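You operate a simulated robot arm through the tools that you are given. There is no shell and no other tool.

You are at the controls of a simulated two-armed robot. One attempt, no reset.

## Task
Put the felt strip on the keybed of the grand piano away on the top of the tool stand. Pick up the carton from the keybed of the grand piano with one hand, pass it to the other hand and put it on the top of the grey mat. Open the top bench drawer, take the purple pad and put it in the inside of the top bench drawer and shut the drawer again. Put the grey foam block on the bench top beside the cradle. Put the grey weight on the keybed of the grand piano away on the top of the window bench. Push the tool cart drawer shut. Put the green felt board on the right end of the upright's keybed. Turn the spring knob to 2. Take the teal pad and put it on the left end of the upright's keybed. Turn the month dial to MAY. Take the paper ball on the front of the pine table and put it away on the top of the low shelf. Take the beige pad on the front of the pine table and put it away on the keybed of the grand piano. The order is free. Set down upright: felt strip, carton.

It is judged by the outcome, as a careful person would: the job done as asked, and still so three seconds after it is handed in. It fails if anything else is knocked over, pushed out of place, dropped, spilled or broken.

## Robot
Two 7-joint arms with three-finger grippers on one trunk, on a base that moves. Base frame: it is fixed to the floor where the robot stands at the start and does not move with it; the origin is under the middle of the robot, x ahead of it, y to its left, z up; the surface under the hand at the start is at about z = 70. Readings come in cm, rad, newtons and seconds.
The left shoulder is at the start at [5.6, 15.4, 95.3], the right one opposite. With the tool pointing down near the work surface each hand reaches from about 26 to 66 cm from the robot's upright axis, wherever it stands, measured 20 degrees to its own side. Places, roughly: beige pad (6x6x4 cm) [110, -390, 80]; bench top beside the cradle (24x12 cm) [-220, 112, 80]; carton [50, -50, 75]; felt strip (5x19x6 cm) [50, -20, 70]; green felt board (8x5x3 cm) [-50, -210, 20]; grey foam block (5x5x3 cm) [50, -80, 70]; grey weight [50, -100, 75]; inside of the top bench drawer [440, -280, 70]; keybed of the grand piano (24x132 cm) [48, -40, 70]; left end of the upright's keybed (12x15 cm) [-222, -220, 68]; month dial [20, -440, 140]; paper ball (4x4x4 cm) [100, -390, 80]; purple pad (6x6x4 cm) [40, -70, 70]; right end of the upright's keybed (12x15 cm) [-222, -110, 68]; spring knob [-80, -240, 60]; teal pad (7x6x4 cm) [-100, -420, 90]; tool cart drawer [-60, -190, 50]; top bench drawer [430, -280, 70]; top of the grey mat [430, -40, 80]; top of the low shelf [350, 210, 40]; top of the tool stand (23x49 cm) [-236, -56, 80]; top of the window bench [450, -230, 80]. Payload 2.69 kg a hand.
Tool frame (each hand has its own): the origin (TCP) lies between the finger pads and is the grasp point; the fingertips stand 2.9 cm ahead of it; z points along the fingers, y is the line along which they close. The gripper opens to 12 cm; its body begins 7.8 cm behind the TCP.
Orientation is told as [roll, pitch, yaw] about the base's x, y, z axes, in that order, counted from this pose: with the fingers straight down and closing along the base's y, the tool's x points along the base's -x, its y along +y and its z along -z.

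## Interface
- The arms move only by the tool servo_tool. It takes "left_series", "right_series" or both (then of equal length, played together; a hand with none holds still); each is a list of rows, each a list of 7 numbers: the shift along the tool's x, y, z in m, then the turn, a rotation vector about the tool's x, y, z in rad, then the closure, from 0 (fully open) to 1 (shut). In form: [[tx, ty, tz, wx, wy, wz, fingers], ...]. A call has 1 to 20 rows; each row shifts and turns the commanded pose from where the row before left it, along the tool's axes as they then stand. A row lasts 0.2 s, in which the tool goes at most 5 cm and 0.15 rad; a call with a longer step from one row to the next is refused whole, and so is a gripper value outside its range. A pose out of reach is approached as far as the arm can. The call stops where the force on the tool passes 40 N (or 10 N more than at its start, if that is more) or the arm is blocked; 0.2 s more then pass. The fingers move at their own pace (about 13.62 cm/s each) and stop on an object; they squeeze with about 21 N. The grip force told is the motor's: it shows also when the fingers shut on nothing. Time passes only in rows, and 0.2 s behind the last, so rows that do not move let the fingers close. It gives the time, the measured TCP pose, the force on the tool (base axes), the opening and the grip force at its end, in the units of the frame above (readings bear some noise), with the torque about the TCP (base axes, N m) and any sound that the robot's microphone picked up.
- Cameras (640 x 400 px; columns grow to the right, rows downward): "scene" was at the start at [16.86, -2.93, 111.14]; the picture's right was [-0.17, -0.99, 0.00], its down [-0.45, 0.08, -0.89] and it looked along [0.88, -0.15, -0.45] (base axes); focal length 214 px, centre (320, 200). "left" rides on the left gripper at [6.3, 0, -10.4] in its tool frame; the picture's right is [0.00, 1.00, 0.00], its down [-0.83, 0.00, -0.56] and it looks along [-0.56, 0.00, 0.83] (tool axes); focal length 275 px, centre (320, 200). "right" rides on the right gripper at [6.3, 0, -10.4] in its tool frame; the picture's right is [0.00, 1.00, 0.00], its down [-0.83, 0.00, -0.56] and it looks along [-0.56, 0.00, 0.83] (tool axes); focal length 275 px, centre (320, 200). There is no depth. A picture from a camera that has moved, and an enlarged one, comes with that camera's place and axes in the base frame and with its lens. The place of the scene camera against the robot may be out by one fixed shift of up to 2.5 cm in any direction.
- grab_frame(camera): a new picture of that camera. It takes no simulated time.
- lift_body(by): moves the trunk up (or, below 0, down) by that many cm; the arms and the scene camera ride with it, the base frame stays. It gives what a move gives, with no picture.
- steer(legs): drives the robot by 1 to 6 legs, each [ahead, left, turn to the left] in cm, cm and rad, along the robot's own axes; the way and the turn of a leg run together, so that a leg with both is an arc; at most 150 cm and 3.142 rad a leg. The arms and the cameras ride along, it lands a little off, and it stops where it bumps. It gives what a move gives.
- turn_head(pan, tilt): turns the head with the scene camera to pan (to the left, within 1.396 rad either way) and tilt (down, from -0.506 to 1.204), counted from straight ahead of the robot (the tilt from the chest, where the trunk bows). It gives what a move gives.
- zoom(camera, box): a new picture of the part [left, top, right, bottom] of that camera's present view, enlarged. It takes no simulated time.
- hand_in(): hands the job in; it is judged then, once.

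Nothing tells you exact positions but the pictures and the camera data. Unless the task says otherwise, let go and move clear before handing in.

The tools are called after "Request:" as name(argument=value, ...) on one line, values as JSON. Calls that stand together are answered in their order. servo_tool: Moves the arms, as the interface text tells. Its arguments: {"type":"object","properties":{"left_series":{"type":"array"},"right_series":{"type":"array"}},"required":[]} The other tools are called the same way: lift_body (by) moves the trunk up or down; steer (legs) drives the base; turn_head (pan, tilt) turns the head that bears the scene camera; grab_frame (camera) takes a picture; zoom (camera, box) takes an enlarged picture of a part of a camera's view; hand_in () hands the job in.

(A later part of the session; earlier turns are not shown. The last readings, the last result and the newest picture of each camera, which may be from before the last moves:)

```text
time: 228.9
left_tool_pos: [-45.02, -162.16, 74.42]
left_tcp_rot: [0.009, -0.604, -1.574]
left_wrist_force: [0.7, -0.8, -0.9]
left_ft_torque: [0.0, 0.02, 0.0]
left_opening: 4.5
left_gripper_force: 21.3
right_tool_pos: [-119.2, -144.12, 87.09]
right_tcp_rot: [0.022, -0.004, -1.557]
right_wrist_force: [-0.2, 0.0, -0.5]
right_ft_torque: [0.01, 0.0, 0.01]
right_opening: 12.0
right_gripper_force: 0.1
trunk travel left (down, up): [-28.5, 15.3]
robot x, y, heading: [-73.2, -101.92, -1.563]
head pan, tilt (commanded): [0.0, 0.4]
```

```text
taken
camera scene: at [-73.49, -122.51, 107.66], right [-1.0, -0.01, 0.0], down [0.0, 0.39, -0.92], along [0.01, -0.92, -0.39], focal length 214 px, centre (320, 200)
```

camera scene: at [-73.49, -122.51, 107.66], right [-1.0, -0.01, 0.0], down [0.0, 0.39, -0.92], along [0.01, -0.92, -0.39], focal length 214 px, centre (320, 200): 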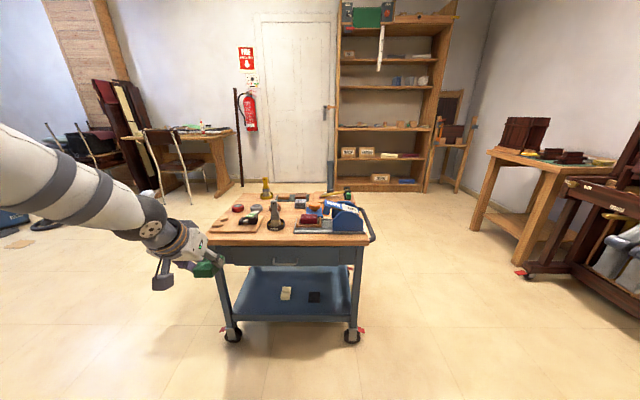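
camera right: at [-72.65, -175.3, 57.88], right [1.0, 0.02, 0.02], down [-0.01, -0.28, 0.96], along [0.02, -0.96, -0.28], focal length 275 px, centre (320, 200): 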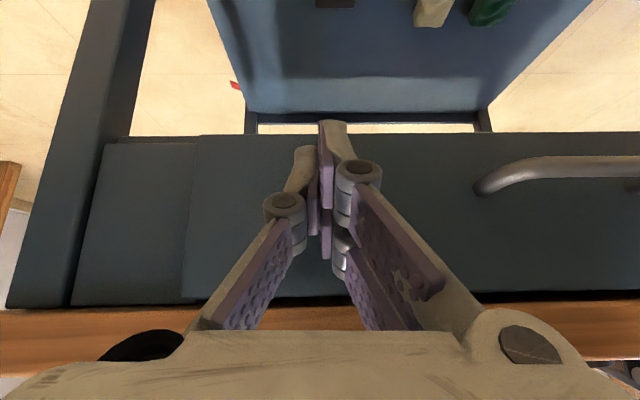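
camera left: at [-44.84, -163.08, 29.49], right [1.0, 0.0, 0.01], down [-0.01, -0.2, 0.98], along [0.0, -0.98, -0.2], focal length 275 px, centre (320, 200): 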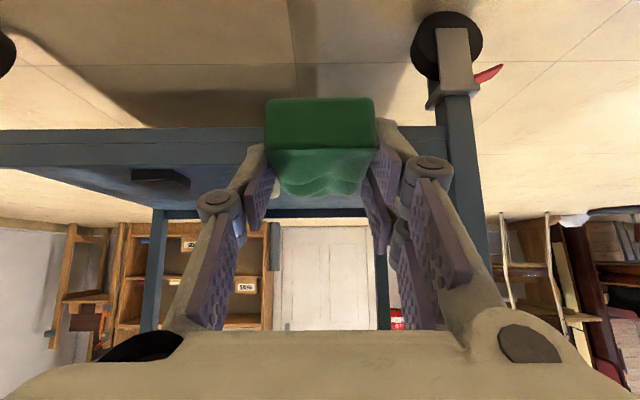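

Request:
servo_tool(left_series=[[0, 0, 0, 0, 0.12, 0, 1], [0, 0, 0, 0, 0.12, 0, 1], [0, 0, 0, 0, 0.12, 0, 1], [0, 0, 0, 0, 0.12, 0, 1], [0, 0, 0, 0, 0.12, 0, 1], [0.02, 0, -0.035, 0, 0, 0, 1], [0.02, 0, -0.035, 0, 0, 0, 1], [0.03, 0, -0.035, 0, 0, 0, 1], [0.03, 0, -0.035, 0, 0, 0, 1], [0.03, 0, -0.035, 0, 0, 0, 1]])

Request:
grab_frame(camera="left")

```text
time: 231.1
left_tool_pos: [-44.84, -149.1, 91.95]
left_tcp_rot: [0.008, -0.003, -1.566]
left_wrist_force: [0.6, -0.2, -0.8]
left_ft_torque: [0.01, -0.04, 0.0]
left_opening: 4.54
left_gripper_force: 20.7
right_tool_pos: [-119.17, -144.06, 87.08]
right_tcp_rot: [0.022, -0.002, -1.556]
right_wrist_force: [0.0, 0.6, -0.5]
right_ft_torque: [0.01, 0.0, -0.02]
right_opening: 12.02
right_gripper_force: 0.1
trunk travel left (down, up): [-28.5, 15.3]
robot x, y, heading: [-73.1, -102.07, -1.567]
head pan, tilt (commanded): [0.0, 0.4]
```

```text
taken
camera left: at [-44.83, -142.83, 102.37], right [1.0, 0.0, 0.01], down [0.0, -0.83, 0.56], along [0.01, -0.56, -0.83], focal length 275 px, centre (320, 200)
```

left: 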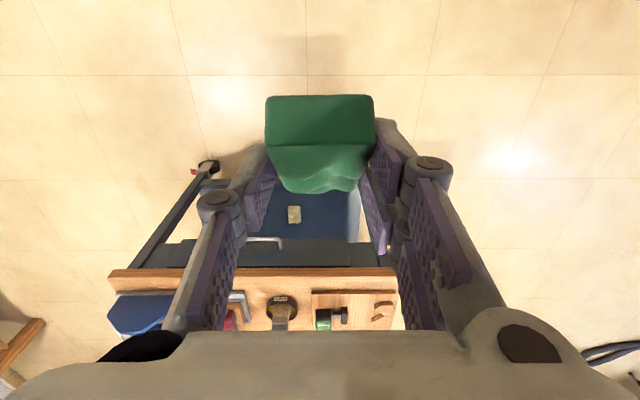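

Board firmly held. I drive around to the cart's handle side (−x) to get at the spring knob, staying clear of the upright.

Request:
steer(legs=[[0, -68, 0], [118, 0, 0], [0, 0, 1.565]])

Request:
turn_head(pan=-0.1, tilt=0.7)

Request:
grab_frame(camera="scene")

```text
time: 246.0
left_tool_pos: [-93.14, -190.44, 91.92]
left_tcp_rot: [0.007, -0.001, -0.008]
left_wrist_force: [-0.5, -1.0, -0.2]
left_ft_torque: [0.03, 0.02, 0.0]
left_opening: 4.51
left_gripper_force: 21.1
right_tool_pos: [-98.98, -264.55, 87.04]
right_tcp_rot: [0.023, -0.002, 0.006]
right_wrist_force: [0.7, -0.8, -0.5]
right_ft_torque: [-0.02, -0.01, -0.03]
right_opening: 12.01
right_gripper_force: 0.1
trunk travel left (down, up): [-28.5, 15.3]
robot x, y, heading: [-140.3, -218.0, -0.001]
head pan, tilt (commanded): [0.0, 0.4]
```

```text
time: 246.8
left_tool_pos: [-93.22, -190.47, 91.84]
left_tcp_rot: [0.007, -0.003, -0.006]
left_wrist_force: [-0.1, -0.9, 0.3]
left_ft_torque: [0.03, 0.01, 0.01]
left_opening: 4.51
left_gripper_force: 21.1
right_tool_pos: [-99.0, -264.55, 86.93]
right_tcp_rot: [0.023, -0.003, 0.004]
right_wrist_force: [-0.7, 0.2, 0.1]
right_ft_torque: [0.0, 0.02, 0.0]
right_opening: 12.0
right_gripper_force: 0.0
trunk travel left (down, up): [-28.5, 15.3]
robot x, y, heading: [-140.24, -218.02, -0.002]
head pan, tilt (commanded): [-0.099, 0.7]
```

```text
taken
camera scene: at [-123.07, -220.09, 104.99], right [-0.1, -0.99, 0.0], down [-0.64, 0.07, -0.77], along [0.76, -0.08, -0.64], focal length 214 px, centre (320, 200)
```

scene: 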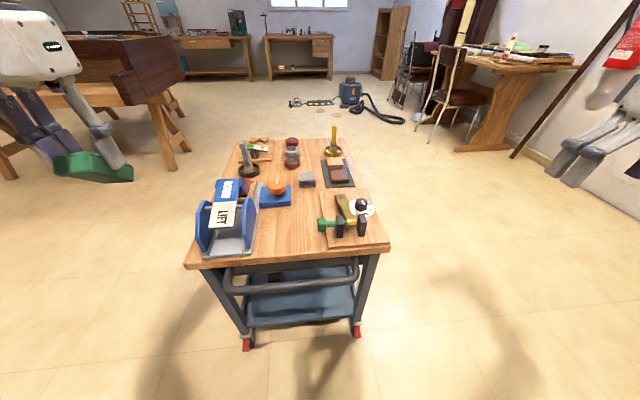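

Request:
zoom(camera="scene", box=[290, 170, 410, 245])

Request:
zoom(camera="scene", box=[180, 120, 420, 270])

```text
5.33 times, centred on (350, 208) of scene
camera zoom: at [-123.07, -220.09, 104.99], right [-0.1, -0.99, 0.0], down [-0.64, 0.07, -0.77], along [0.76, -0.08, -0.64], focal length 1144 px, centre (160, 160)
```

zoom: 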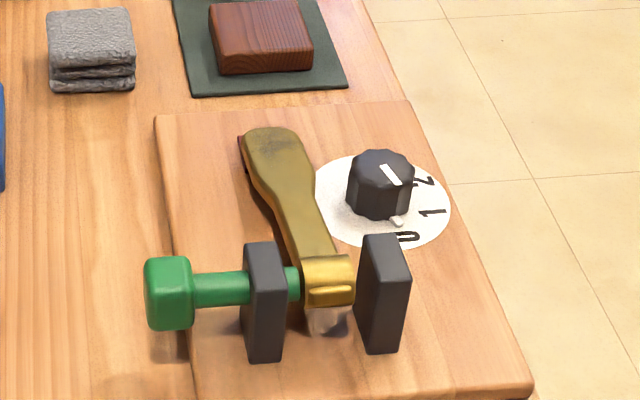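

```text
2.67 times, centred on (300, 195) of scene
camera zoom: at [-123.07, -220.09, 104.99], right [-0.1, -0.99, 0.0], down [-0.64, 0.07, -0.77], along [0.76, -0.08, -0.64], focal length 572 px, centre (373, 213)
```

zoom: 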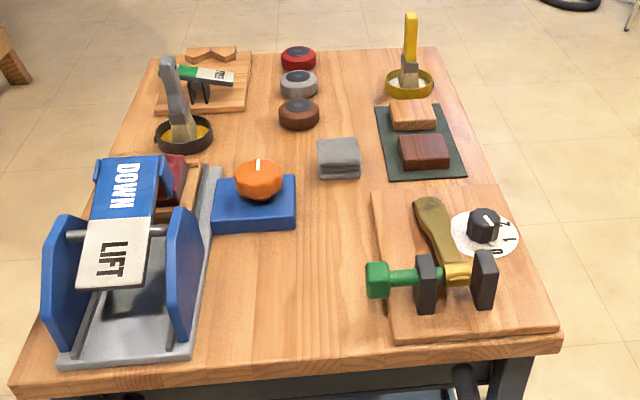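

The black knob with the 0‑1‑2 scale at about (−78, −237) is the spring knob; its white mark is at 0 now and must turn about 97° counter-clockwise (seen from above) to 2. I drive a little closer and bring the right hand above it to look from the top.

Request:
steer(legs=[[6, 0, 0]])

Request:
servo_tool(right_series=[[-0.02, 0.036, 0, 0, 0, 0, 0], [-0.02, 0.036, 0, 0, 0, 0, 0], [-0.02, 0.036, 0, 0, 0, 0, 0], [-0.02, 0.036, 0, 0, 0, 0, 0], [-0.02, 0.036, 0, 0, 0, 0, 0], [-0.02, 0.036, 0, 0, 0, 0, 0], [-0.02, 0.036, 0, 0, 0, 0, 0], [-0.008, 0.024, 0, 0, 0, 0, 0]])

Request:
grab_frame(camera="right")

Request:
grab_frame(camera="scene")

```text
time: 247.8
left_tool_pos: [-87.11, -190.29, 91.87]
left_tcp_rot: [0.007, -0.001, -0.004]
left_wrist_force: [-1.1, 0.5, -0.1]
left_ft_torque: [-0.04, 0.02, -0.01]
left_opening: 4.53
left_gripper_force: 21.2
right_tool_pos: [-92.78, -264.49, 87.04]
right_tcp_rot: [0.022, 0.0, 0.007]
right_wrist_force: [0.3, 0.8, -0.5]
right_ft_torque: [-0.01, 0.0, 0.0]
right_opening: 12.01
right_gripper_force: 0.0
trunk travel left (down, up): [-28.5, 15.3]
robot x, y, heading: [-134.59, -217.53, -0.003]
head pan, tilt (commanded): [-0.099, 0.7]
```

```text
time: 249.6
left_tool_pos: [-87.26, -190.31, 91.96]
left_tcp_rot: [0.008, -0.002, -0.006]
left_wrist_force: [0.0, -0.9, -0.7]
left_ft_torque: [0.03, -0.02, -0.01]
left_opening: 4.51
left_gripper_force: 20.9
right_tool_pos: [-78.39, -236.87, 87.56]
right_tcp_rot: [0.023, -0.004, 0.007]
right_wrist_force: [0.2, -0.4, 0.8]
right_ft_torque: [-0.02, 0.01, -0.02]
right_opening: 12.02
right_gripper_force: 0.0
trunk travel left (down, up): [-28.5, 15.3]
robot x, y, heading: [-134.48, -218.07, -0.001]
head pan, tilt (commanded): [-0.099, 0.7]
```

```text
taken
camera right: at [-84.73, -237.12, 97.94], right [-0.01, 1.0, 0.02], down [0.83, 0.0, 0.56], along [0.56, 0.02, -0.83], focal length 275 px, centre (320, 200)
```

right: 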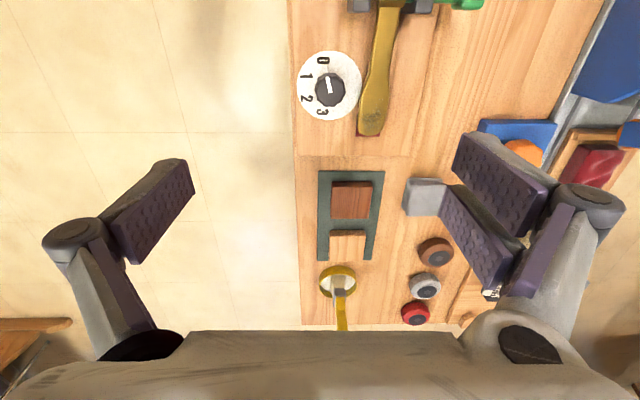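

```text
taken
camera scene: at [-117.05, -220.07, 104.98], right [-0.1, -0.99, 0.0], down [-0.64, 0.07, -0.76], along [0.76, -0.08, -0.64], focal length 214 px, centre (320, 200)
```

scene: 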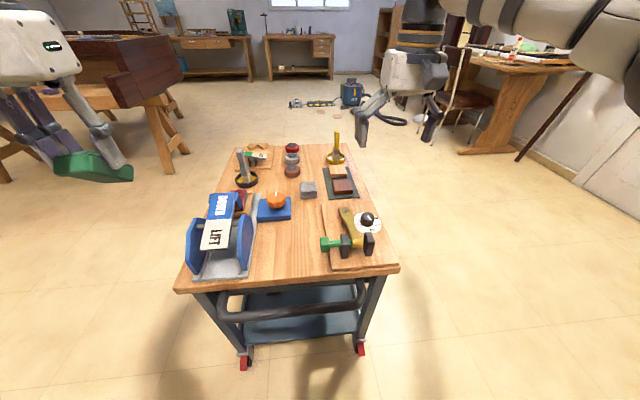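

Request:
zoom(camera="right", box=[270, 20, 430, 150])

```text
3.08 times, centred on (350, 85) of right
camera zoom: at [-84.73, -237.12, 97.94], right [-0.01, 1.0, 0.02], down [0.83, 0.0, 0.56], along [0.56, 0.02, -0.83], focal length 847 px, centre (228, 554)
```

zoom: 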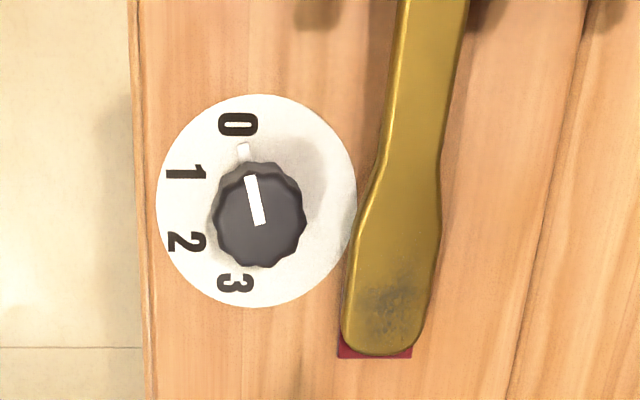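

The dial reads 0‑1‑2‑3 counter-clockwise with the pointer at 0; 2 is about 100° counter-clockwise. The brass lever is close on the +y side, so I'll grip along x and turn in two strokes. I centre over the knob (−77.7, −235.4) and turn the hand to +60°.

Request:
servo_tool(right_series=[[-0.007, 0.015, 0, 0, 0, 0, 0.2], [0, 0, 0, 0, 0, -0.15, 0.4], [0, 0, 0, 0, 0, -0.15, 0.5], [0, 0, 0, 0, 0, -0.15, 0.58], [0, 0, 0, 0, 0, -0.15, 0.58], [0, 0, 0, 0, 0, -0.15, 0.58], [0, 0, 0, 0, 0, -0.15, 0.58], [0, 0, 0, 0, 0, -0.15, 0.58], [0, 0, 0.04, 0, 0, 0, 0.58], [0, 0, 0.04, 0, 0, 0, 0.58], [0, 0, 0, 0, 0, 0, 0.58]])

Request:
grab_frame(camera="right")

```text
time: 252.0
left_tool_pos: [-87.13, -190.29, 91.84]
left_tcp_rot: [0.007, -0.002, -0.006]
left_wrist_force: [-0.9, -0.2, -0.9]
left_ft_torque: [-0.02, -0.02, 0.01]
left_opening: 4.52
left_gripper_force: 21.0
right_tool_pos: [-88.43, -232.06, 79.42]
right_tcp_rot: [0.01, -0.018, 0.946]
right_wrist_force: [-0.5, 0.3, 0.2]
right_ft_torque: [-0.02, -0.04, 0.0]
right_opening: 5.05
right_gripper_force: 0.1
right hand out of reach, approached as far as the arm can: row 4, 5, 6, 7, 8
trunk travel left (down, up): [-28.5, 15.3]
robot x, y, heading: [-134.46, -217.87, -0.002]
head pan, tilt (commanded): [-0.099, 0.7]
```

```text
taken
camera right: at [-92.08, -237.37, 89.67], right [-0.81, 0.58, 0.01], down [0.48, 0.67, 0.57], along [0.32, 0.47, -0.82], focal length 275 px, centre (320, 200)
```

right: 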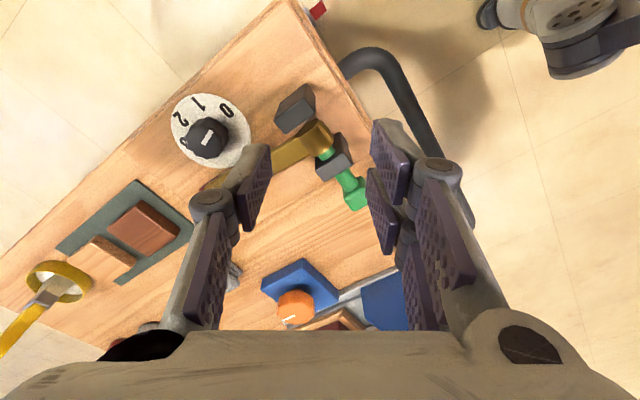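

Request:
servo_tool(right_series=[[-0.0117, -0.0356, 0, 0, 0, 0, 0.58], [-0.0117, -0.0356, 0, 0, 0, 0, 0.58], [-0.0117, -0.0356, 0, 0, 0, 0, 0.58], [0, 0, 0, 0, 0, 0, 0.58]])

Request:
grab_frame(camera="right")

```text
time: 253.0
left_tool_pos: [-87.18, -190.34, 91.98]
left_tcp_rot: [0.005, -0.001, -0.006]
left_wrist_force: [-0.3, 0.5, -0.4]
left_ft_torque: [-0.01, -0.02, -0.02]
left_opening: 4.51
left_gripper_force: 21.3
right_tool_pos: [-88.38, -232.18, 79.48]
right_tcp_rot: [0.007, -0.018, 0.948]
right_wrist_force: [-0.2, -1.1, -0.4]
right_ft_torque: [-0.01, 0.03, 0.02]
right_opening: 5.04
right_gripper_force: 0.0
right hand out of reach, approached as far as the arm can: row 1, 2, 3
trunk travel left (down, up): [-28.5, 15.3]
robot x, y, heading: [-134.24, -217.75, -0.002]
head pan, tilt (commanded): [-0.099, 0.7]
```

```text
taken
camera right: at [-92.07, -237.37, 89.7], right [-0.81, 0.58, 0.01], down [0.48, 0.67, 0.57], along [0.32, 0.47, -0.82], focal length 275 px, centre (320, 200)
```

right: 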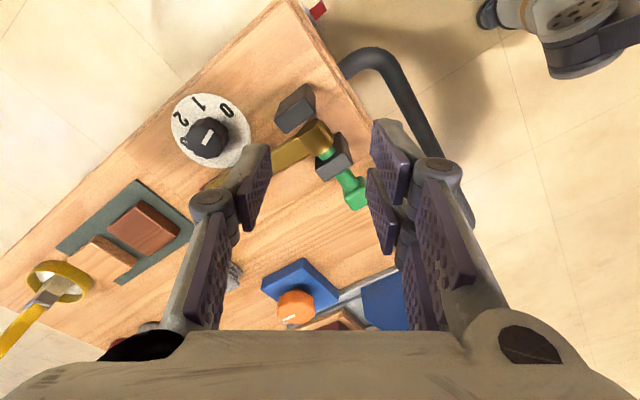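

That hand angle isn't reachable from this side. From the cart's −y side the same grip is a natural straight-ahead grip, so I retract the right hand and drive round there.

Request:
servo_tool(right_series=[[0, 0, -0.03, 0, 0, 0.05, 0.3], [0, 0, -0.03, 0, 0, 0.15, 0], [0, 0, -0.03, 0, 0, 0.15, 0], [0, 0, 0, 0, 0, 0.15, 0], [0, 0, 0, 0, 0, 0.15, 0], [0, 0, 0, 0, 0, 0.15, 0], [0, 0, 0, 0, 0, 0.14, 0], [0.03, -0.02, 0, 0, 0, 0, 0], [0.03, -0.02, 0, 0, 0, 0, 0]])

Request:
steer(legs=[[-12, 0, 0], [0, -78, 0], [48, 0, 0], [0, 0, 1.571]])

Request:
turn_head(pan=-0.2, tilt=0.7)

Request:
grab_frame(camera="scene")

```text
time: 255.0
left_tool_pos: [-87.23, -190.38, 91.88]
left_tcp_rot: [0.008, -0.005, -0.005]
left_wrist_force: [0.2, -0.7, -0.6]
left_ft_torque: [0.01, -0.02, -0.01]
left_opening: 4.48
left_gripper_force: 21.1
right_tool_pos: [-94.53, -236.02, 88.45]
right_tcp_rot: [0.019, -0.003, 0.007]
right_wrist_force: [-0.4, 0.4, -0.4]
right_ft_torque: [0.0, -0.04, 0.0]
right_opening: 12.01
right_gripper_force: 0.0
trunk travel left (down, up): [-28.5, 15.3]
robot x, y, heading: [-134.5, -217.78, 0.001]
head pan, tilt (commanded): [-0.099, 0.7]
```

```text
time: 268.4
left_tool_pos: [-126.2, -247.56, 91.83]
left_tcp_rot: [0.007, -0.002, 1.58]
left_wrist_force: [0.1, -0.6, -0.6]
left_ft_torque: [0.0, -0.02, -0.02]
left_opening: 4.52
left_gripper_force: 20.4
right_tool_pos: [-80.32, -254.18, 88.43]
right_tcp_rot: [0.02, -0.002, 1.593]
right_wrist_force: [0.2, 0.0, -0.5]
right_ft_torque: [0.01, 0.0, -0.02]
right_opening: 12.01
right_gripper_force: 0.1
trunk travel left (down, up): [-28.5, 15.3]
robot x, y, heading: [-98.04, -294.58, 1.584]
head pan, tilt (commanded): [-0.099, 0.7]
```

```text
time: 269.1
left_tool_pos: [-126.26, -247.68, 91.79]
left_tcp_rot: [0.008, -0.002, 1.582]
left_wrist_force: [0.3, 0.1, -0.4]
left_ft_torque: [0.02, 0.01, 0.0]
left_opening: 4.51
left_gripper_force: 20.5
right_tool_pos: [-80.33, -254.16, 88.49]
right_tcp_rot: [0.02, -0.003, 1.593]
right_wrist_force: [-0.4, 0.0, -0.4]
right_ft_torque: [-0.01, -0.02, 0.01]
right_opening: 12.0
right_gripper_force: 0.1
trunk travel left (down, up): [-28.5, 15.3]
robot x, y, heading: [-98.24, -294.56, 1.586]
head pan, tilt (commanded): [-0.201, 0.7]
```

```text
taken
camera scene: at [-97.4, -277.76, 104.98], right [0.98, -0.19, 0.0], down [-0.12, -0.63, -0.76], along [0.14, 0.75, -0.64], focal length 214 px, centre (320, 200)
```

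scene: 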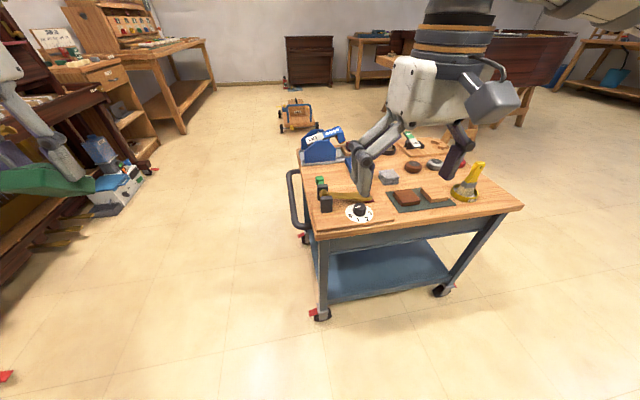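

Request:
servo_tool(right_series=[[-0.0374, -0.006, 0, 0, 0, 0, 0.3], [-0.0374, -0.006, 0, 0, 0, 0, 0.58], [-0.0374, -0.006, 0, 0, 0, 0, 0.58], [-0.0374, -0.006, 0, 0, 0, 0, 0.58], [-0.0374, -0.006, 0, 0, 0, 0, 0.58], [0, 0, 0.03, 0, 0, 0.14, 0.58], [0, 0, 0.03, 0, 0, 0.14, 0.58], [0, 0, 0.02, 0, 0, 0.14, 0.58], [0, 0, 0, 0, 0, 0.12, 0.58]])

Request:
grab_frame(camera="right")

```text
time: 271.1
left_tool_pos: [-126.2, -247.74, 91.87]
left_tcp_rot: [0.007, -0.002, 1.58]
left_wrist_force: [-0.3, -0.1, 0.0]
left_ft_torque: [0.0, 0.02, -0.03]
left_opening: 4.54
left_gripper_force: 20.6
right_tool_pos: [-77.9, -235.47, 80.25]
right_tcp_rot: [0.018, 0.008, 1.051]
right_wrist_force: [0.0, 0.8, 0.4]
right_ft_torque: [0.04, 0.01, 0.0]
right_opening: 5.03
right_gripper_force: 0.0
trunk travel left (down, up): [-28.5, 15.3]
robot x, y, heading: [-98.1, -294.76, 1.585]
head pan, tilt (commanded): [-0.201, 0.7]
```

```text
taken
camera right: at [-80.79, -240.91, 90.7], right [-0.87, 0.49, 0.02], down [0.42, 0.72, 0.55], along [0.26, 0.49, -0.84], focal length 275 px, centre (320, 200)
```

right: 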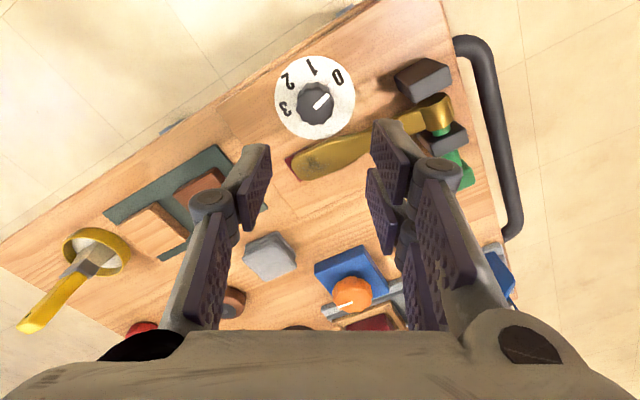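

Reachable and centred. I turn the hand slightly more away from the lever and descend close to the knob.

Request:
servo_tool(right_series=[[0, 0, 0.02, 0, 0, -0.1, 0.58], [0, 0, 0.03, 0, 0, -0.1, 0.58], [0, 0, 0.03, 0, 0, 0, 0.58], [0, 0, 0.02, 0, 0, 0, 0.58], [0, 0, 0, 0, 0, 0, 0.58]])

Request:
grab_frame(camera="right")

```text
time: 272.3
left_tool_pos: [-126.27, -247.59, 91.82]
left_tcp_rot: [0.007, -0.002, 1.582]
left_wrist_force: [0.6, 0.2, -0.8]
left_ft_torque: [-0.03, -0.01, 0.0]
left_opening: 4.49
left_gripper_force: 21.0
right_tool_pos: [-78.13, -235.31, 70.32]
right_tcp_rot: [0.02, 0.003, 1.255]
right_wrist_force: [-0.2, -0.7, -0.1]
right_ft_torque: [0.0, -0.01, 0.01]
right_opening: 5.06
right_gripper_force: 0.0
trunk travel left (down, up): [-28.5, 15.3]
robot x, y, heading: [-97.78, -294.47, 1.585]
head pan, tilt (commanded): [-0.201, 0.7]
```

```text
taken
camera right: at [-79.84, -241.36, 80.65], right [-0.95, 0.31, 0.02], down [0.27, 0.79, 0.55], along [0.15, 0.53, -0.83], focal length 275 px, centre (320, 200)
```

right: 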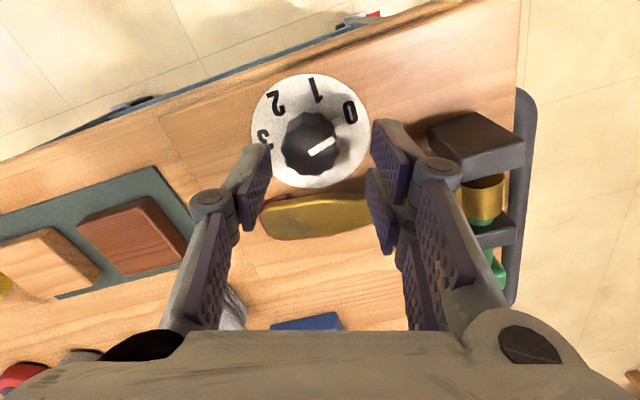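

Request:
servo_tool(right_series=[[0.002, -0.005, 0, 0, 0, 0, 0.62], [0, 0, 0.01, 0, 0, 0, 0.62], [0, 0, 0.008, 0, 0, 0, 0.62], [0, 0, 0, 0, 0, 0, 0.62]])

Request:
grab_frame(camera="right")

```text
time: 273.3
left_tool_pos: [-126.16, -247.58, 91.94]
left_tcp_rot: [0.007, -0.002, 1.581]
left_wrist_force: [0.1, 0.2, 0.5]
left_ft_torque: [0.02, -0.01, 0.03]
left_opening: 4.5
left_gripper_force: 20.5
right_tool_pos: [-77.64, -235.61, 68.46]
right_tcp_rot: [0.018, 0.004, 1.253]
right_wrist_force: [-0.6, 0.1, -0.5]
right_ft_torque: [-0.01, 0.01, -0.02]
right_opening: 4.56
right_gripper_force: 0.1
trunk travel left (down, up): [-28.5, 15.3]
robot x, y, heading: [-98.13, -294.61, 1.581]
head pan, tilt (commanded): [-0.201, 0.7]
```

```text
taken
camera right: at [-79.41, -241.71, 78.86], right [-0.95, 0.31, 0.02], down [0.27, 0.79, 0.55], along [0.15, 0.53, -0.83], focal length 275 px, centre (320, 200)
```

right: 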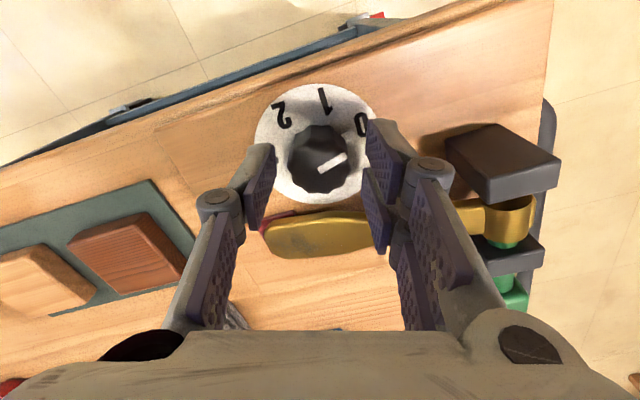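

Request:
servo_tool(right_series=[[0, 0, 0.005, 0, 0, 0, 0.62], [0, 0, 0.005, 0, 0, 0, 0.62], [0, 0, 0.003, 0, 0, 0, 0.62], [0, 0, 0, 0, 0, 0, 0.62]])

Request:
grab_frame(camera="right")

```text
time: 274.3
left_tool_pos: [-126.19, -247.49, 91.81]
left_tcp_rot: [0.008, -0.003, 1.58]
left_wrist_force: [-0.2, -0.7, -1.2]
left_ft_torque: [-0.01, -0.01, 0.03]
left_opening: 4.49
left_gripper_force: 20.6
right_tool_pos: [-77.8, -235.8, 67.09]
right_tcp_rot: [0.019, 0.007, 1.253]
right_wrist_force: [0.0, -0.6, 0.0]
right_ft_torque: [0.02, 0.0, 0.02]
right_opening: 4.53
right_gripper_force: 0.0
trunk travel left (down, up): [-28.5, 15.3]
robot x, y, heading: [-98.12, -294.54, 1.585]
head pan, tilt (commanded): [-0.201, 0.7]
```

```text
taken
camera right: at [-79.48, -241.7, 77.61], right [-0.95, 0.31, 0.02], down [0.27, 0.79, 0.55], along [0.15, 0.53, -0.83], focal length 275 px, centre (320, 200)
```

right: 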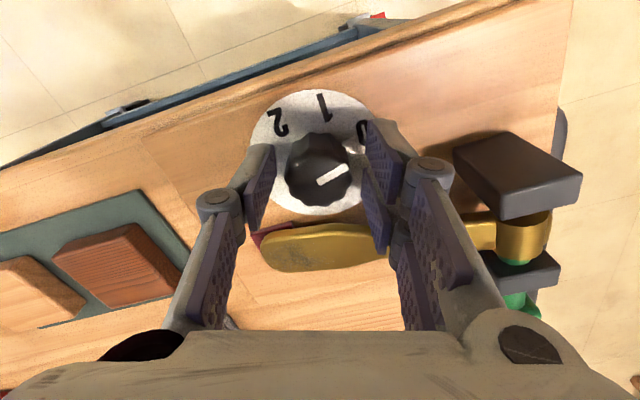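

No contact with the lever. I close on the knob.

Request:
servo_tool(right_series=[[0, 0, 0, 0, 0, 0, 0.75], [0, 0, 0, 0, 0, 0, 1], [0, 0, 0, 0, 0, 0, 1]])

Request:
servo_tool(right_series=[[0, 0, 0, 0, 0, -0.1, 1], [0, 0, 0, 0, 0, -0.1, 1], [0, 0, 0, 0, 0, -0.1, 1], [0, 0, 0, 0, 0, -0.1, 1], [0, 0, 0, 0, 0, -0.1, 1], [0, 0, 0, 0, 0, -0.1, 1], [0, 0, 0, 0, 0, 0, 1]])

Request:
grab_frame(camera="right")

```text
time: 275.1
left_tool_pos: [-126.19, -247.74, 91.93]
left_tcp_rot: [0.007, -0.004, 1.583]
left_wrist_force: [0.3, -0.2, -0.7]
left_ft_torque: [0.01, 0.03, 0.01]
left_opening: 4.52
left_gripper_force: 21.0
right_tool_pos: [-77.63, -235.64, 67.16]
right_tcp_rot: [0.019, 0.005, 1.252]
right_wrist_force: [4.8, -2.7, -1.1]
right_ft_torque: [-0.15, -0.15, -0.01]
right_opening: 3.25
right_gripper_force: 45.0
trunk travel left (down, up): [-28.5, 15.3]
robot x, y, heading: [-98.11, -294.62, 1.589]
head pan, tilt (commanded): [-0.201, 0.7]
```

```text
time: 276.7
left_tool_pos: [-126.1, -247.63, 91.9]
left_tcp_rot: [0.008, -0.003, 1.58]
left_wrist_force: [0.5, 0.2, -1.4]
left_ft_torque: [0.02, 0.01, -0.02]
left_opening: 4.52
left_gripper_force: 21.1
right_tool_pos: [-77.32, -235.73, 67.24]
right_tcp_rot: [0.015, -0.006, 1.853]
right_wrist_force: [29.7, -8.7, -1.6]
right_ft_torque: [-0.21, -0.97, -0.11]
right_opening: 3.25
right_gripper_force: 45.1
trunk travel left (down, up): [-28.5, 15.3]
robot x, y, heading: [-98.73, -294.6, 1.584]
head pan, tilt (commanded): [-0.201, 0.7]
```

```text
taken
camera right: at [-75.38, -241.76, 77.55], right [-0.96, -0.28, 0.02], down [-0.23, 0.8, 0.56], along [-0.17, 0.53, -0.83], focal length 275 px, centre (320, 200)
```

right: 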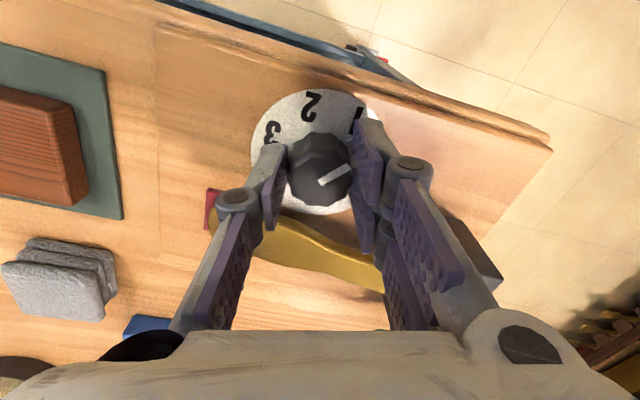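

The knob turns with the hand. I release, turn back, recentre slightly and take a second stroke.

Request:
servo_tool(right_series=[[0, 0, 0, 0, 0, 0, 0.63], [0, 0, 0, 0, 0, 0, 0.63], [0, 0, 0, 0, 0, 0.1, 0.63], [0, 0, 0, 0, 0, 0.1, 0.63], [0, 0, 0, 0, 0, 0.1, 0.63], [0, 0, 0, 0, 0, 0.1, 0.63], [0, 0, 0, 0, 0, 0.1, 0.63], [0, 0, 0, 0, 0, 0.1, 0.63], [-0.0009, -0.0029, 0, 0, 0, 0, 0.63], [0, 0, 0, 0, 0, 0, 0.63]])

Request:
grab_frame(camera="right")

```text
time: 278.9
left_tool_pos: [-126.25, -247.61, 91.9]
left_tcp_rot: [0.007, -0.002, 1.582]
left_wrist_force: [-0.2, 0.0, -0.6]
left_ft_torque: [-0.02, 0.0, -0.02]
left_opening: 4.49
left_gripper_force: 21.0
right_tool_pos: [-77.51, -235.73, 67.08]
right_tcp_rot: [0.019, 0.004, 1.253]
right_wrist_force: [-0.4, -1.2, -0.8]
right_ft_torque: [-0.01, 0.04, 0.0]
right_opening: 4.44
right_gripper_force: 0.0
trunk travel left (down, up): [-28.5, 15.3]
robot x, y, heading: [-97.98, -294.12, 1.579]
head pan, tilt (commanded): [-0.201, 0.7]
```

```text
taken
camera right: at [-79.16, -241.67, 77.64], right [-0.95, 0.31, 0.02], down [0.27, 0.79, 0.55], along [0.15, 0.53, -0.83], focal length 275 px, centre (320, 200)
```

right: 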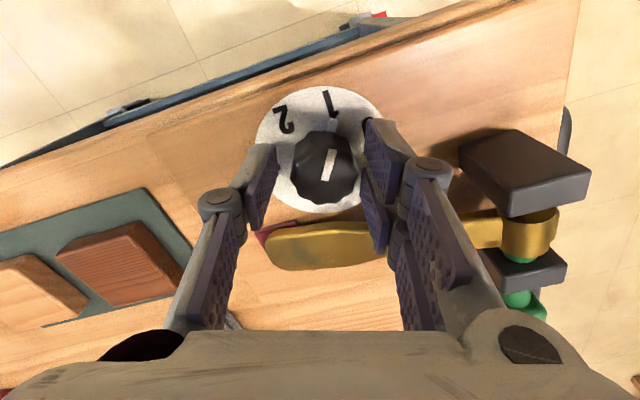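

Request:
zoom(camera="right", box=[240, 70, 400, 220])

```text
2.67 times, centred on (320, 145) of right
camera zoom: at [-79.16, -241.67, 77.64], right [-0.95, 0.31, 0.02], down [0.27, 0.79, 0.55], along [0.15, 0.53, -0.83], focal length 734 px, centre (320, 347)
```

zoom: 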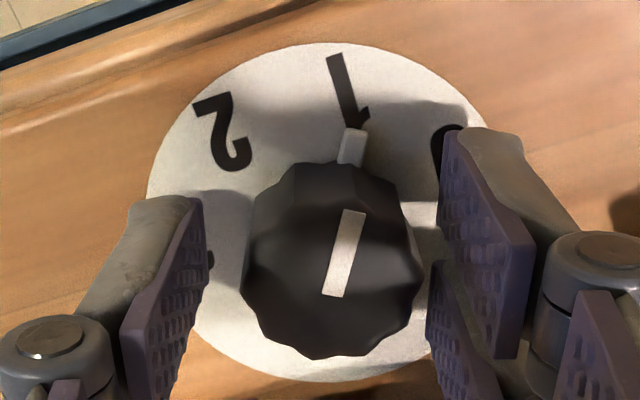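

The pointer is now right at 1. Second stroke.

Request:
servo_tool(right_series=[[0, 0, 0, 0, 0, 0, 0.75], [0, 0, 0, 0, 0, 0, 1], [0, 0, 0, 0, 0, 0, 1], [0, 0, 0, 0, 0, -0.1, 1], [0, 0, 0, 0, 0, -0.1, 1], [0, 0, 0, 0, 0, -0.1, 1], [0, 0, 0, 0, 0, -0.1, 1], [0, 0, 0, 0, 0, -0.1, 1], [0, 0, 0, 0, 0, -0.1, 1], [0, 0, 0, 0, 0, 0, 1]])

Request:
zoom(camera="right", box=[230, 70, 410, 240])

```text
time: 281.1
left_tool_pos: [-126.23, -247.65, 91.95]
left_tcp_rot: [0.007, -0.001, 1.582]
left_wrist_force: [0.1, -0.3, 0.2]
left_ft_torque: [0.0, 0.01, 0.0]
left_opening: 4.54
left_gripper_force: 21.0
right_tool_pos: [-77.31, -235.69, 67.11]
right_tcp_rot: [0.015, -0.007, 1.854]
right_wrist_force: [1.2, 4.2, 5.6]
right_ft_torque: [-0.66, -0.33, -0.02]
right_opening: 3.28
right_gripper_force: 45.6
trunk travel left (down, up): [-28.5, 15.3]
robot x, y, heading: [-98.01, -294.74, 1.586]
head pan, tilt (commanded): [-0.201, 0.7]
```

```text
2.35 times, centred on (320, 155) of right
camera zoom: at [-75.36, -241.7, 77.57], right [-0.96, -0.28, 0.02], down [-0.23, 0.8, 0.56], along [-0.17, 0.54, -0.83], focal length 648 px, centre (320, 306)
```

zoom: 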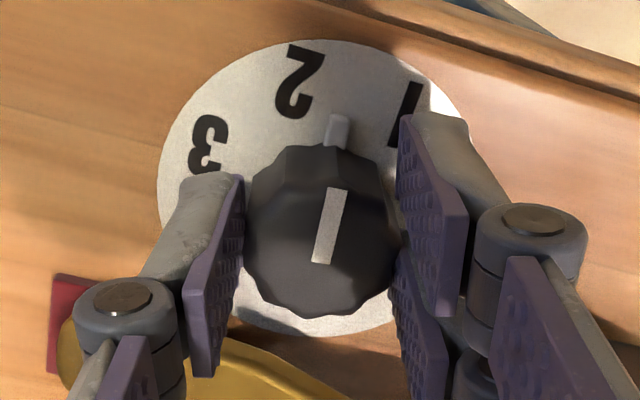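

The mark is about halfway between 1 and 2. There's still clearance to the lever, so I turn on further in the same grip.

Request:
servo_tool(right_series=[[0, 0, 0, 0, 0, -0.1, 1], [0, 0, 0, 0, 0, -0.1, 1], [0, 0, 0, 0, 0, -0.1, 1], [0, 0, 0, 0, 0, 0, 1]])

Request:
zoom(camera="right", box=[230, 70, 410, 240])

```text
time: 282.1
left_tool_pos: [-126.28, -247.59, 91.87]
left_tcp_rot: [0.007, -0.002, 1.581]
left_wrist_force: [0.6, 0.7, 0.0]
left_ft_torque: [-0.03, 0.01, 0.03]
left_opening: 4.5
left_gripper_force: 21.0
right_tool_pos: [-77.27, -235.67, 67.18]
right_tcp_rot: [0.016, -0.011, 1.955]
right_wrist_force: [12.4, 7.9, 8.6]
right_ft_torque: [-0.05, -0.74, -0.09]
right_opening: 3.23
right_gripper_force: 45.0
right hand out of reach, approached as far as the arm can: row 2, 3
trunk travel left (down, up): [-28.5, 15.3]
robot x, y, heading: [-97.94, -294.08, 1.584]
head pan, tilt (commanded): [-0.201, 0.7]
```

```text
2.35 times, centred on (320, 155) of right
camera zoom: at [-74.73, -241.49, 77.55], right [-0.93, -0.38, 0.02], down [-0.3, 0.77, 0.56], along [-0.22, 0.52, -0.83], focal length 648 px, centre (320, 306)
```

zoom: 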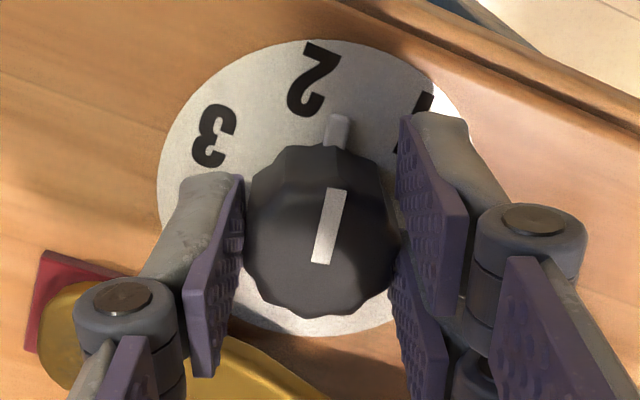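

The wrist limit is near. I release, turn back and look where the mark is.

Request:
servo_tool(right_series=[[0, 0, 0, 0, 0, 0, 0.63], [0, 0, 0, 0, 0, 0, 0.63], [0, 0, 0, 0, 0, 0.1, 0.63], [0, 0, 0, 0, 0, 0.1, 0.63], [0, 0, 0, 0, 0, 0.1, 0.63], [0, 0, 0, 0, 0, 0.1, 0.63], [0, 0, 0, 0, 0, 0.1, 0.63], [0, 0, 0, 0, 0, 0.1, 0.63], [0, 0, 0, 0, 0, 0, 0.63]])

Request:
zoom(camera="right", box=[230, 70, 410, 240])

```text
time: 284.1
left_tool_pos: [-126.25, -247.66, 91.93]
left_tcp_rot: [0.007, -0.003, 1.581]
left_wrist_force: [0.1, 0.0, -0.7]
left_ft_torque: [0.0, 0.02, 0.01]
left_opening: 4.53
left_gripper_force: 20.8
right_tool_pos: [-77.41, -235.82, 67.23]
right_tcp_rot: [0.019, 0.002, 1.351]
right_wrist_force: [-0.8, 0.1, 0.3]
right_ft_torque: [-0.01, 0.01, 0.03]
right_opening: 4.43
right_gripper_force: 0.1
trunk travel left (down, up): [-28.5, 15.3]
robot x, y, heading: [-98.17, -294.24, 1.584]
head pan, tilt (commanded): [-0.201, 0.7]
```

```text
2.35 times, centred on (320, 155) of right
camera zoom: at [-78.56, -241.89, 77.59], right [-0.98, 0.21, 0.02], down [0.19, 0.81, 0.55], along [0.1, 0.55, -0.83], focal length 648 px, centre (320, 306)
```

zoom: 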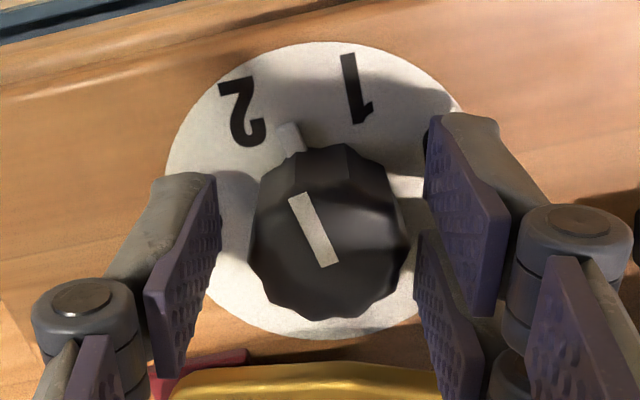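

No detent; the mark is still a bit short of 2. A short third stroke of about 15°, then I'll lift and check from above.

Request:
servo_tool(right_series=[[0, 0, 0, 0, 0, 0, 0.75], [0, 0, 0, 0, 0, 0, 1], [0, 0, 0, 0, 0, 0, 1], [0, 0, 0, 0, 0, -0.09, 1], [0, 0, 0, 0, 0, -0.09, 1], [0, 0, 0, 0, 0, -0.09, 1], [0, 0, 0, 0, 0, 0, 1], [0, 0, 0, 0, 0, 0, 0.63], [0, 0, 0, 0, 0, 0, 0.63], [0, 0, -0.02, 0, 0, 0, 0.63], [0, 0, -0.04, 0, 0, 0, 0.63], [0, 0, -0.04, 0, 0, 0, 0.4], [0.02, 0, -0.04, 0, 0, 0, 0], [0.03, 0, -0.02, 0, 0, 0, 0]])

Request:
grab_frame(camera="right")

```text
time: 287.1
left_tool_pos: [-126.28, -247.63, 91.88]
left_tcp_rot: [0.007, -0.002, 1.583]
left_wrist_force: [-0.2, -0.3, -0.1]
left_ft_torque: [0.0, 0.0, -0.01]
left_opening: 4.52
left_gripper_force: 21.3
right_tool_pos: [-76.74, -240.93, 83.24]
right_tcp_rot: [0.021, -0.003, 1.622]
right_wrist_force: [-0.3, -0.3, -0.5]
right_ft_torque: [0.03, -0.03, 0.03]
right_opening: 12.01
right_gripper_force: 0.0
trunk travel left (down, up): [-28.5, 15.3]
robot x, y, heading: [-98.0, -294.33, 1.587]
head pan, tilt (commanded): [-0.201, 0.7]
```

```text
taken
camera right: at [-76.25, -247.15, 93.56], right [-1.0, -0.06, 0.02], down [-0.04, 0.83, 0.56], along [-0.05, 0.56, -0.83], focal length 275 px, centre (320, 200)
```

right: 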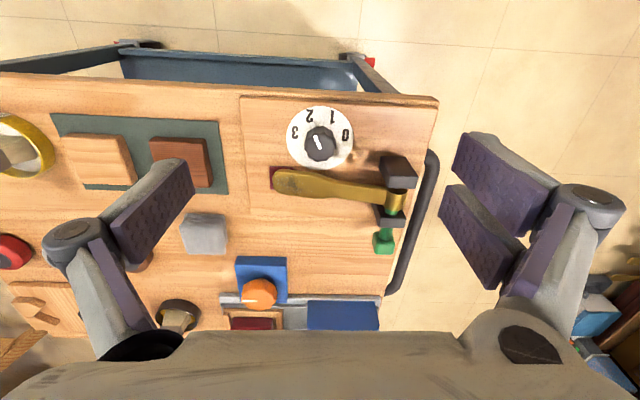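

Request:
zoom(camera="right", box=[270, 90, 370, 185])

```text
4.21 times, centred on (320, 138) of right
camera zoom: at [-76.25, -247.15, 93.56], right [-1.0, -0.06, 0.02], down [-0.04, 0.83, 0.56], along [-0.05, 0.56, -0.83], focal length 1159 px, centre (320, 463)
```

zoom: 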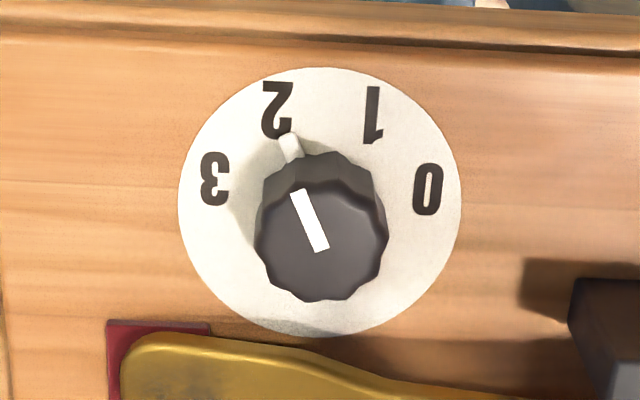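

Request:
zoom(camera="right", box=[284, 102, 356, 172])

Request:
zoom(camera="scene", box=[325, 185, 395, 230])

```text
5.71 times, centred on (320, 137) of right
camera zoom: at [-76.25, -247.15, 93.56], right [-1.0, -0.06, 0.02], down [-0.04, 0.83, 0.56], along [-0.05, 0.56, -0.83], focal length 1573 px, centre (320, 560)
```

zoom: 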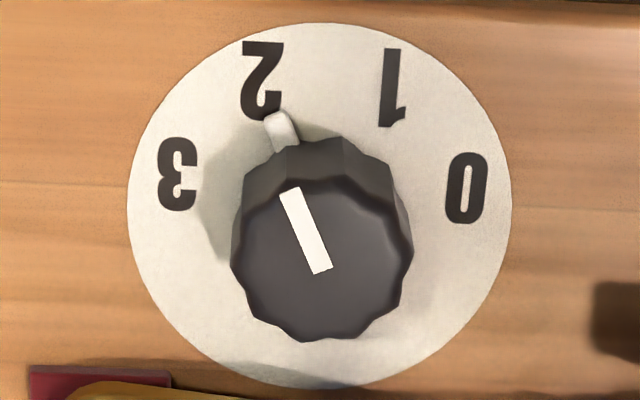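

```text
8.89 times, centred on (360, 208) of scene
camera zoom: at [-97.39, -277.79, 104.98], right [0.98, -0.19, 0.0], down [-0.12, -0.63, -0.77], along [0.14, 0.75, -0.64], focal length 1906 px, centre (-36, 133)
```

zoom: 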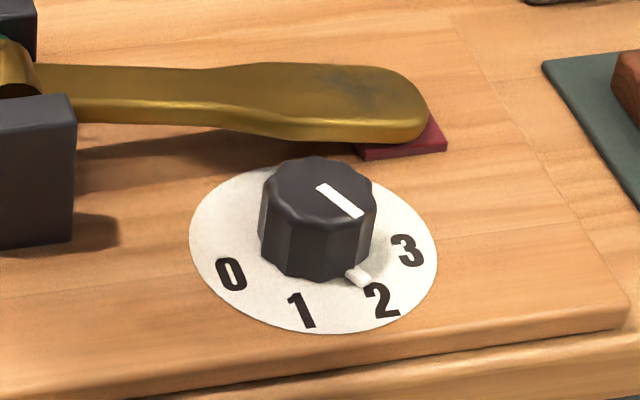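

The mark sits right on 2. Next the teal pad on the shelf behind me: I raise and retract the right hand, then turn around to face the shelf.

Request:
servo_tool(right_series=[[0.04, 0, -0.02, 0, 0, 0, 0], [0.04, 0, -0.02, 0, 0, 0, 0], [0.03, 0, -0.02, 0, 0, 0.05, 0]])

Request:
steer(legs=[[-10, 0, 0], [0, 0, 1.57], [0, 0, 1.57]])

Request:
turn_head(pan=0.0, tilt=0.3)

Request:
grab_frame(camera="scene")

```text
time: 287.9
left_tool_pos: [-126.23, -247.7, 91.93]
left_tcp_rot: [0.006, -0.003, 1.581]
left_wrist_force: [-0.5, -0.4, -0.2]
left_ft_torque: [-0.04, 0.02, -0.02]
left_opening: 4.52
left_gripper_force: 20.5
right_tool_pos: [-75.99, -252.09, 89.05]
right_tcp_rot: [0.02, -0.003, 1.572]
right_wrist_force: [0.2, -0.4, 0.1]
right_ft_torque: [-0.02, 0.04, -0.03]
right_opening: 11.98
right_gripper_force: 0.1
trunk travel left (down, up): [-28.5, 15.3]
robot x, y, heading: [-97.94, -294.32, 1.583]
head pan, tilt (commanded): [-0.201, 0.7]
```

```text
time: 296.7
left_tool_pos: [-69.44, -351.22, 91.84]
left_tcp_rot: [0.006, -0.001, -1.557]
left_wrist_force: [0.0, -0.4, -1.8]
left_ft_torque: [-0.02, -0.03, 0.01]
left_opening: 4.51
left_gripper_force: 20.9
right_tool_pos: [-119.67, -346.97, 89.2]
right_tcp_rot: [0.019, -0.001, -1.563]
right_wrist_force: [-0.3, 0.8, 1.0]
right_ft_torque: [0.02, -0.01, 0.01]
right_opening: 11.98
right_gripper_force: 0.0
trunk travel left (down, up): [-28.5, 15.3]
robot x, y, heading: [-97.84, -304.8, -1.553]
head pan, tilt (commanded): [-0.201, 0.7]
```

```text
time: 297.6
left_tool_pos: [-69.44, -351.1, 91.95]
left_tcp_rot: [0.007, -0.001, -1.556]
left_wrist_force: [0.6, 0.0, -0.7]
left_ft_torque: [0.02, 0.01, 0.0]
left_opening: 4.5
left_gripper_force: 20.9
right_tool_pos: [-119.76, -346.79, 89.07]
right_tcp_rot: [0.018, -0.002, -1.565]
right_wrist_force: [0.2, 1.3, -0.1]
right_ft_torque: [-0.01, 0.05, -0.01]
right_opening: 12.02
right_gripper_force: 0.0
trunk travel left (down, up): [-28.5, 15.3]
robot x, y, heading: [-97.86, -304.21, -1.552]
head pan, tilt (commanded): [0.0, 0.3]
```

```text
taken
camera scene: at [-98.38, -324.83, 108.58], right [-1.0, -0.02, 0.0], down [-0.01, 0.3, -0.96], along [0.02, -0.95, -0.3], focal length 214 px, centre (320, 200)
```

scene: 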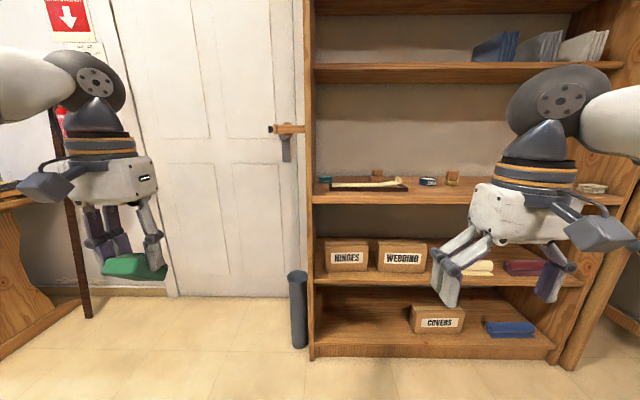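

Request:
zoom(camera="scene", box=[305, 140, 465, 240])

Request:
turn_head(pan=-0.3, tilt=0.3)

Request:
grab_frame(camera="scene")

```text
4.00 times, centred on (385, 190) of scene
camera zoom: at [-98.38, -324.83, 108.58], right [-1.0, -0.02, 0.0], down [-0.01, 0.3, -0.96], along [0.02, -0.95, -0.3], focal length 858 px, centre (60, 240)
```

zoom: 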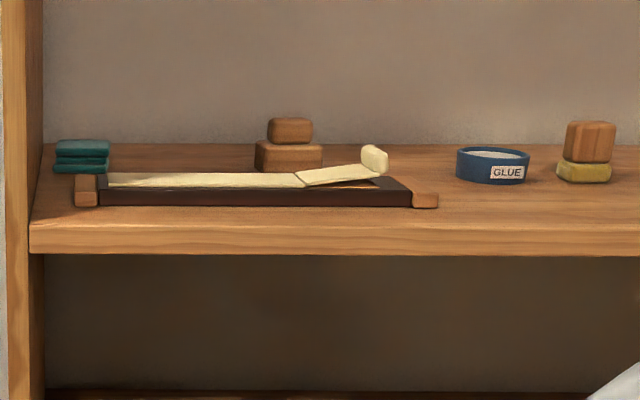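

```text
time: 298.4
left_tool_pos: [-69.52, -351.08, 91.81]
left_tcp_rot: [0.007, -0.002, -1.557]
left_wrist_force: [0.0, -0.9, -1.0]
left_ft_torque: [-0.01, -0.01, 0.02]
left_opening: 4.53
left_gripper_force: 21.4
right_tool_pos: [-119.73, -346.88, 89.24]
right_tcp_rot: [0.021, -0.002, -1.564]
right_wrist_force: [0.0, -0.6, -0.5]
right_ft_torque: [0.02, 0.01, -0.02]
right_opening: 12.01
right_gripper_force: 0.1
trunk travel left (down, up): [-28.5, 15.3]
robot x, y, heading: [-97.95, -303.97, -1.556]
head pan, tilt (commanded): [-0.3, 0.3]
```

```text
taken
camera scene: at [-101.14, -324.46, 108.59], right [-0.96, 0.28, 0.0], down [0.08, 0.28, -0.96], along [-0.27, -0.92, -0.3], focal length 214 px, centre (320, 200)
```

scene: 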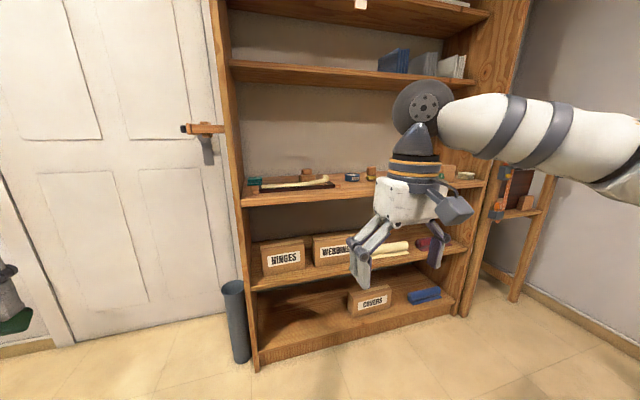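

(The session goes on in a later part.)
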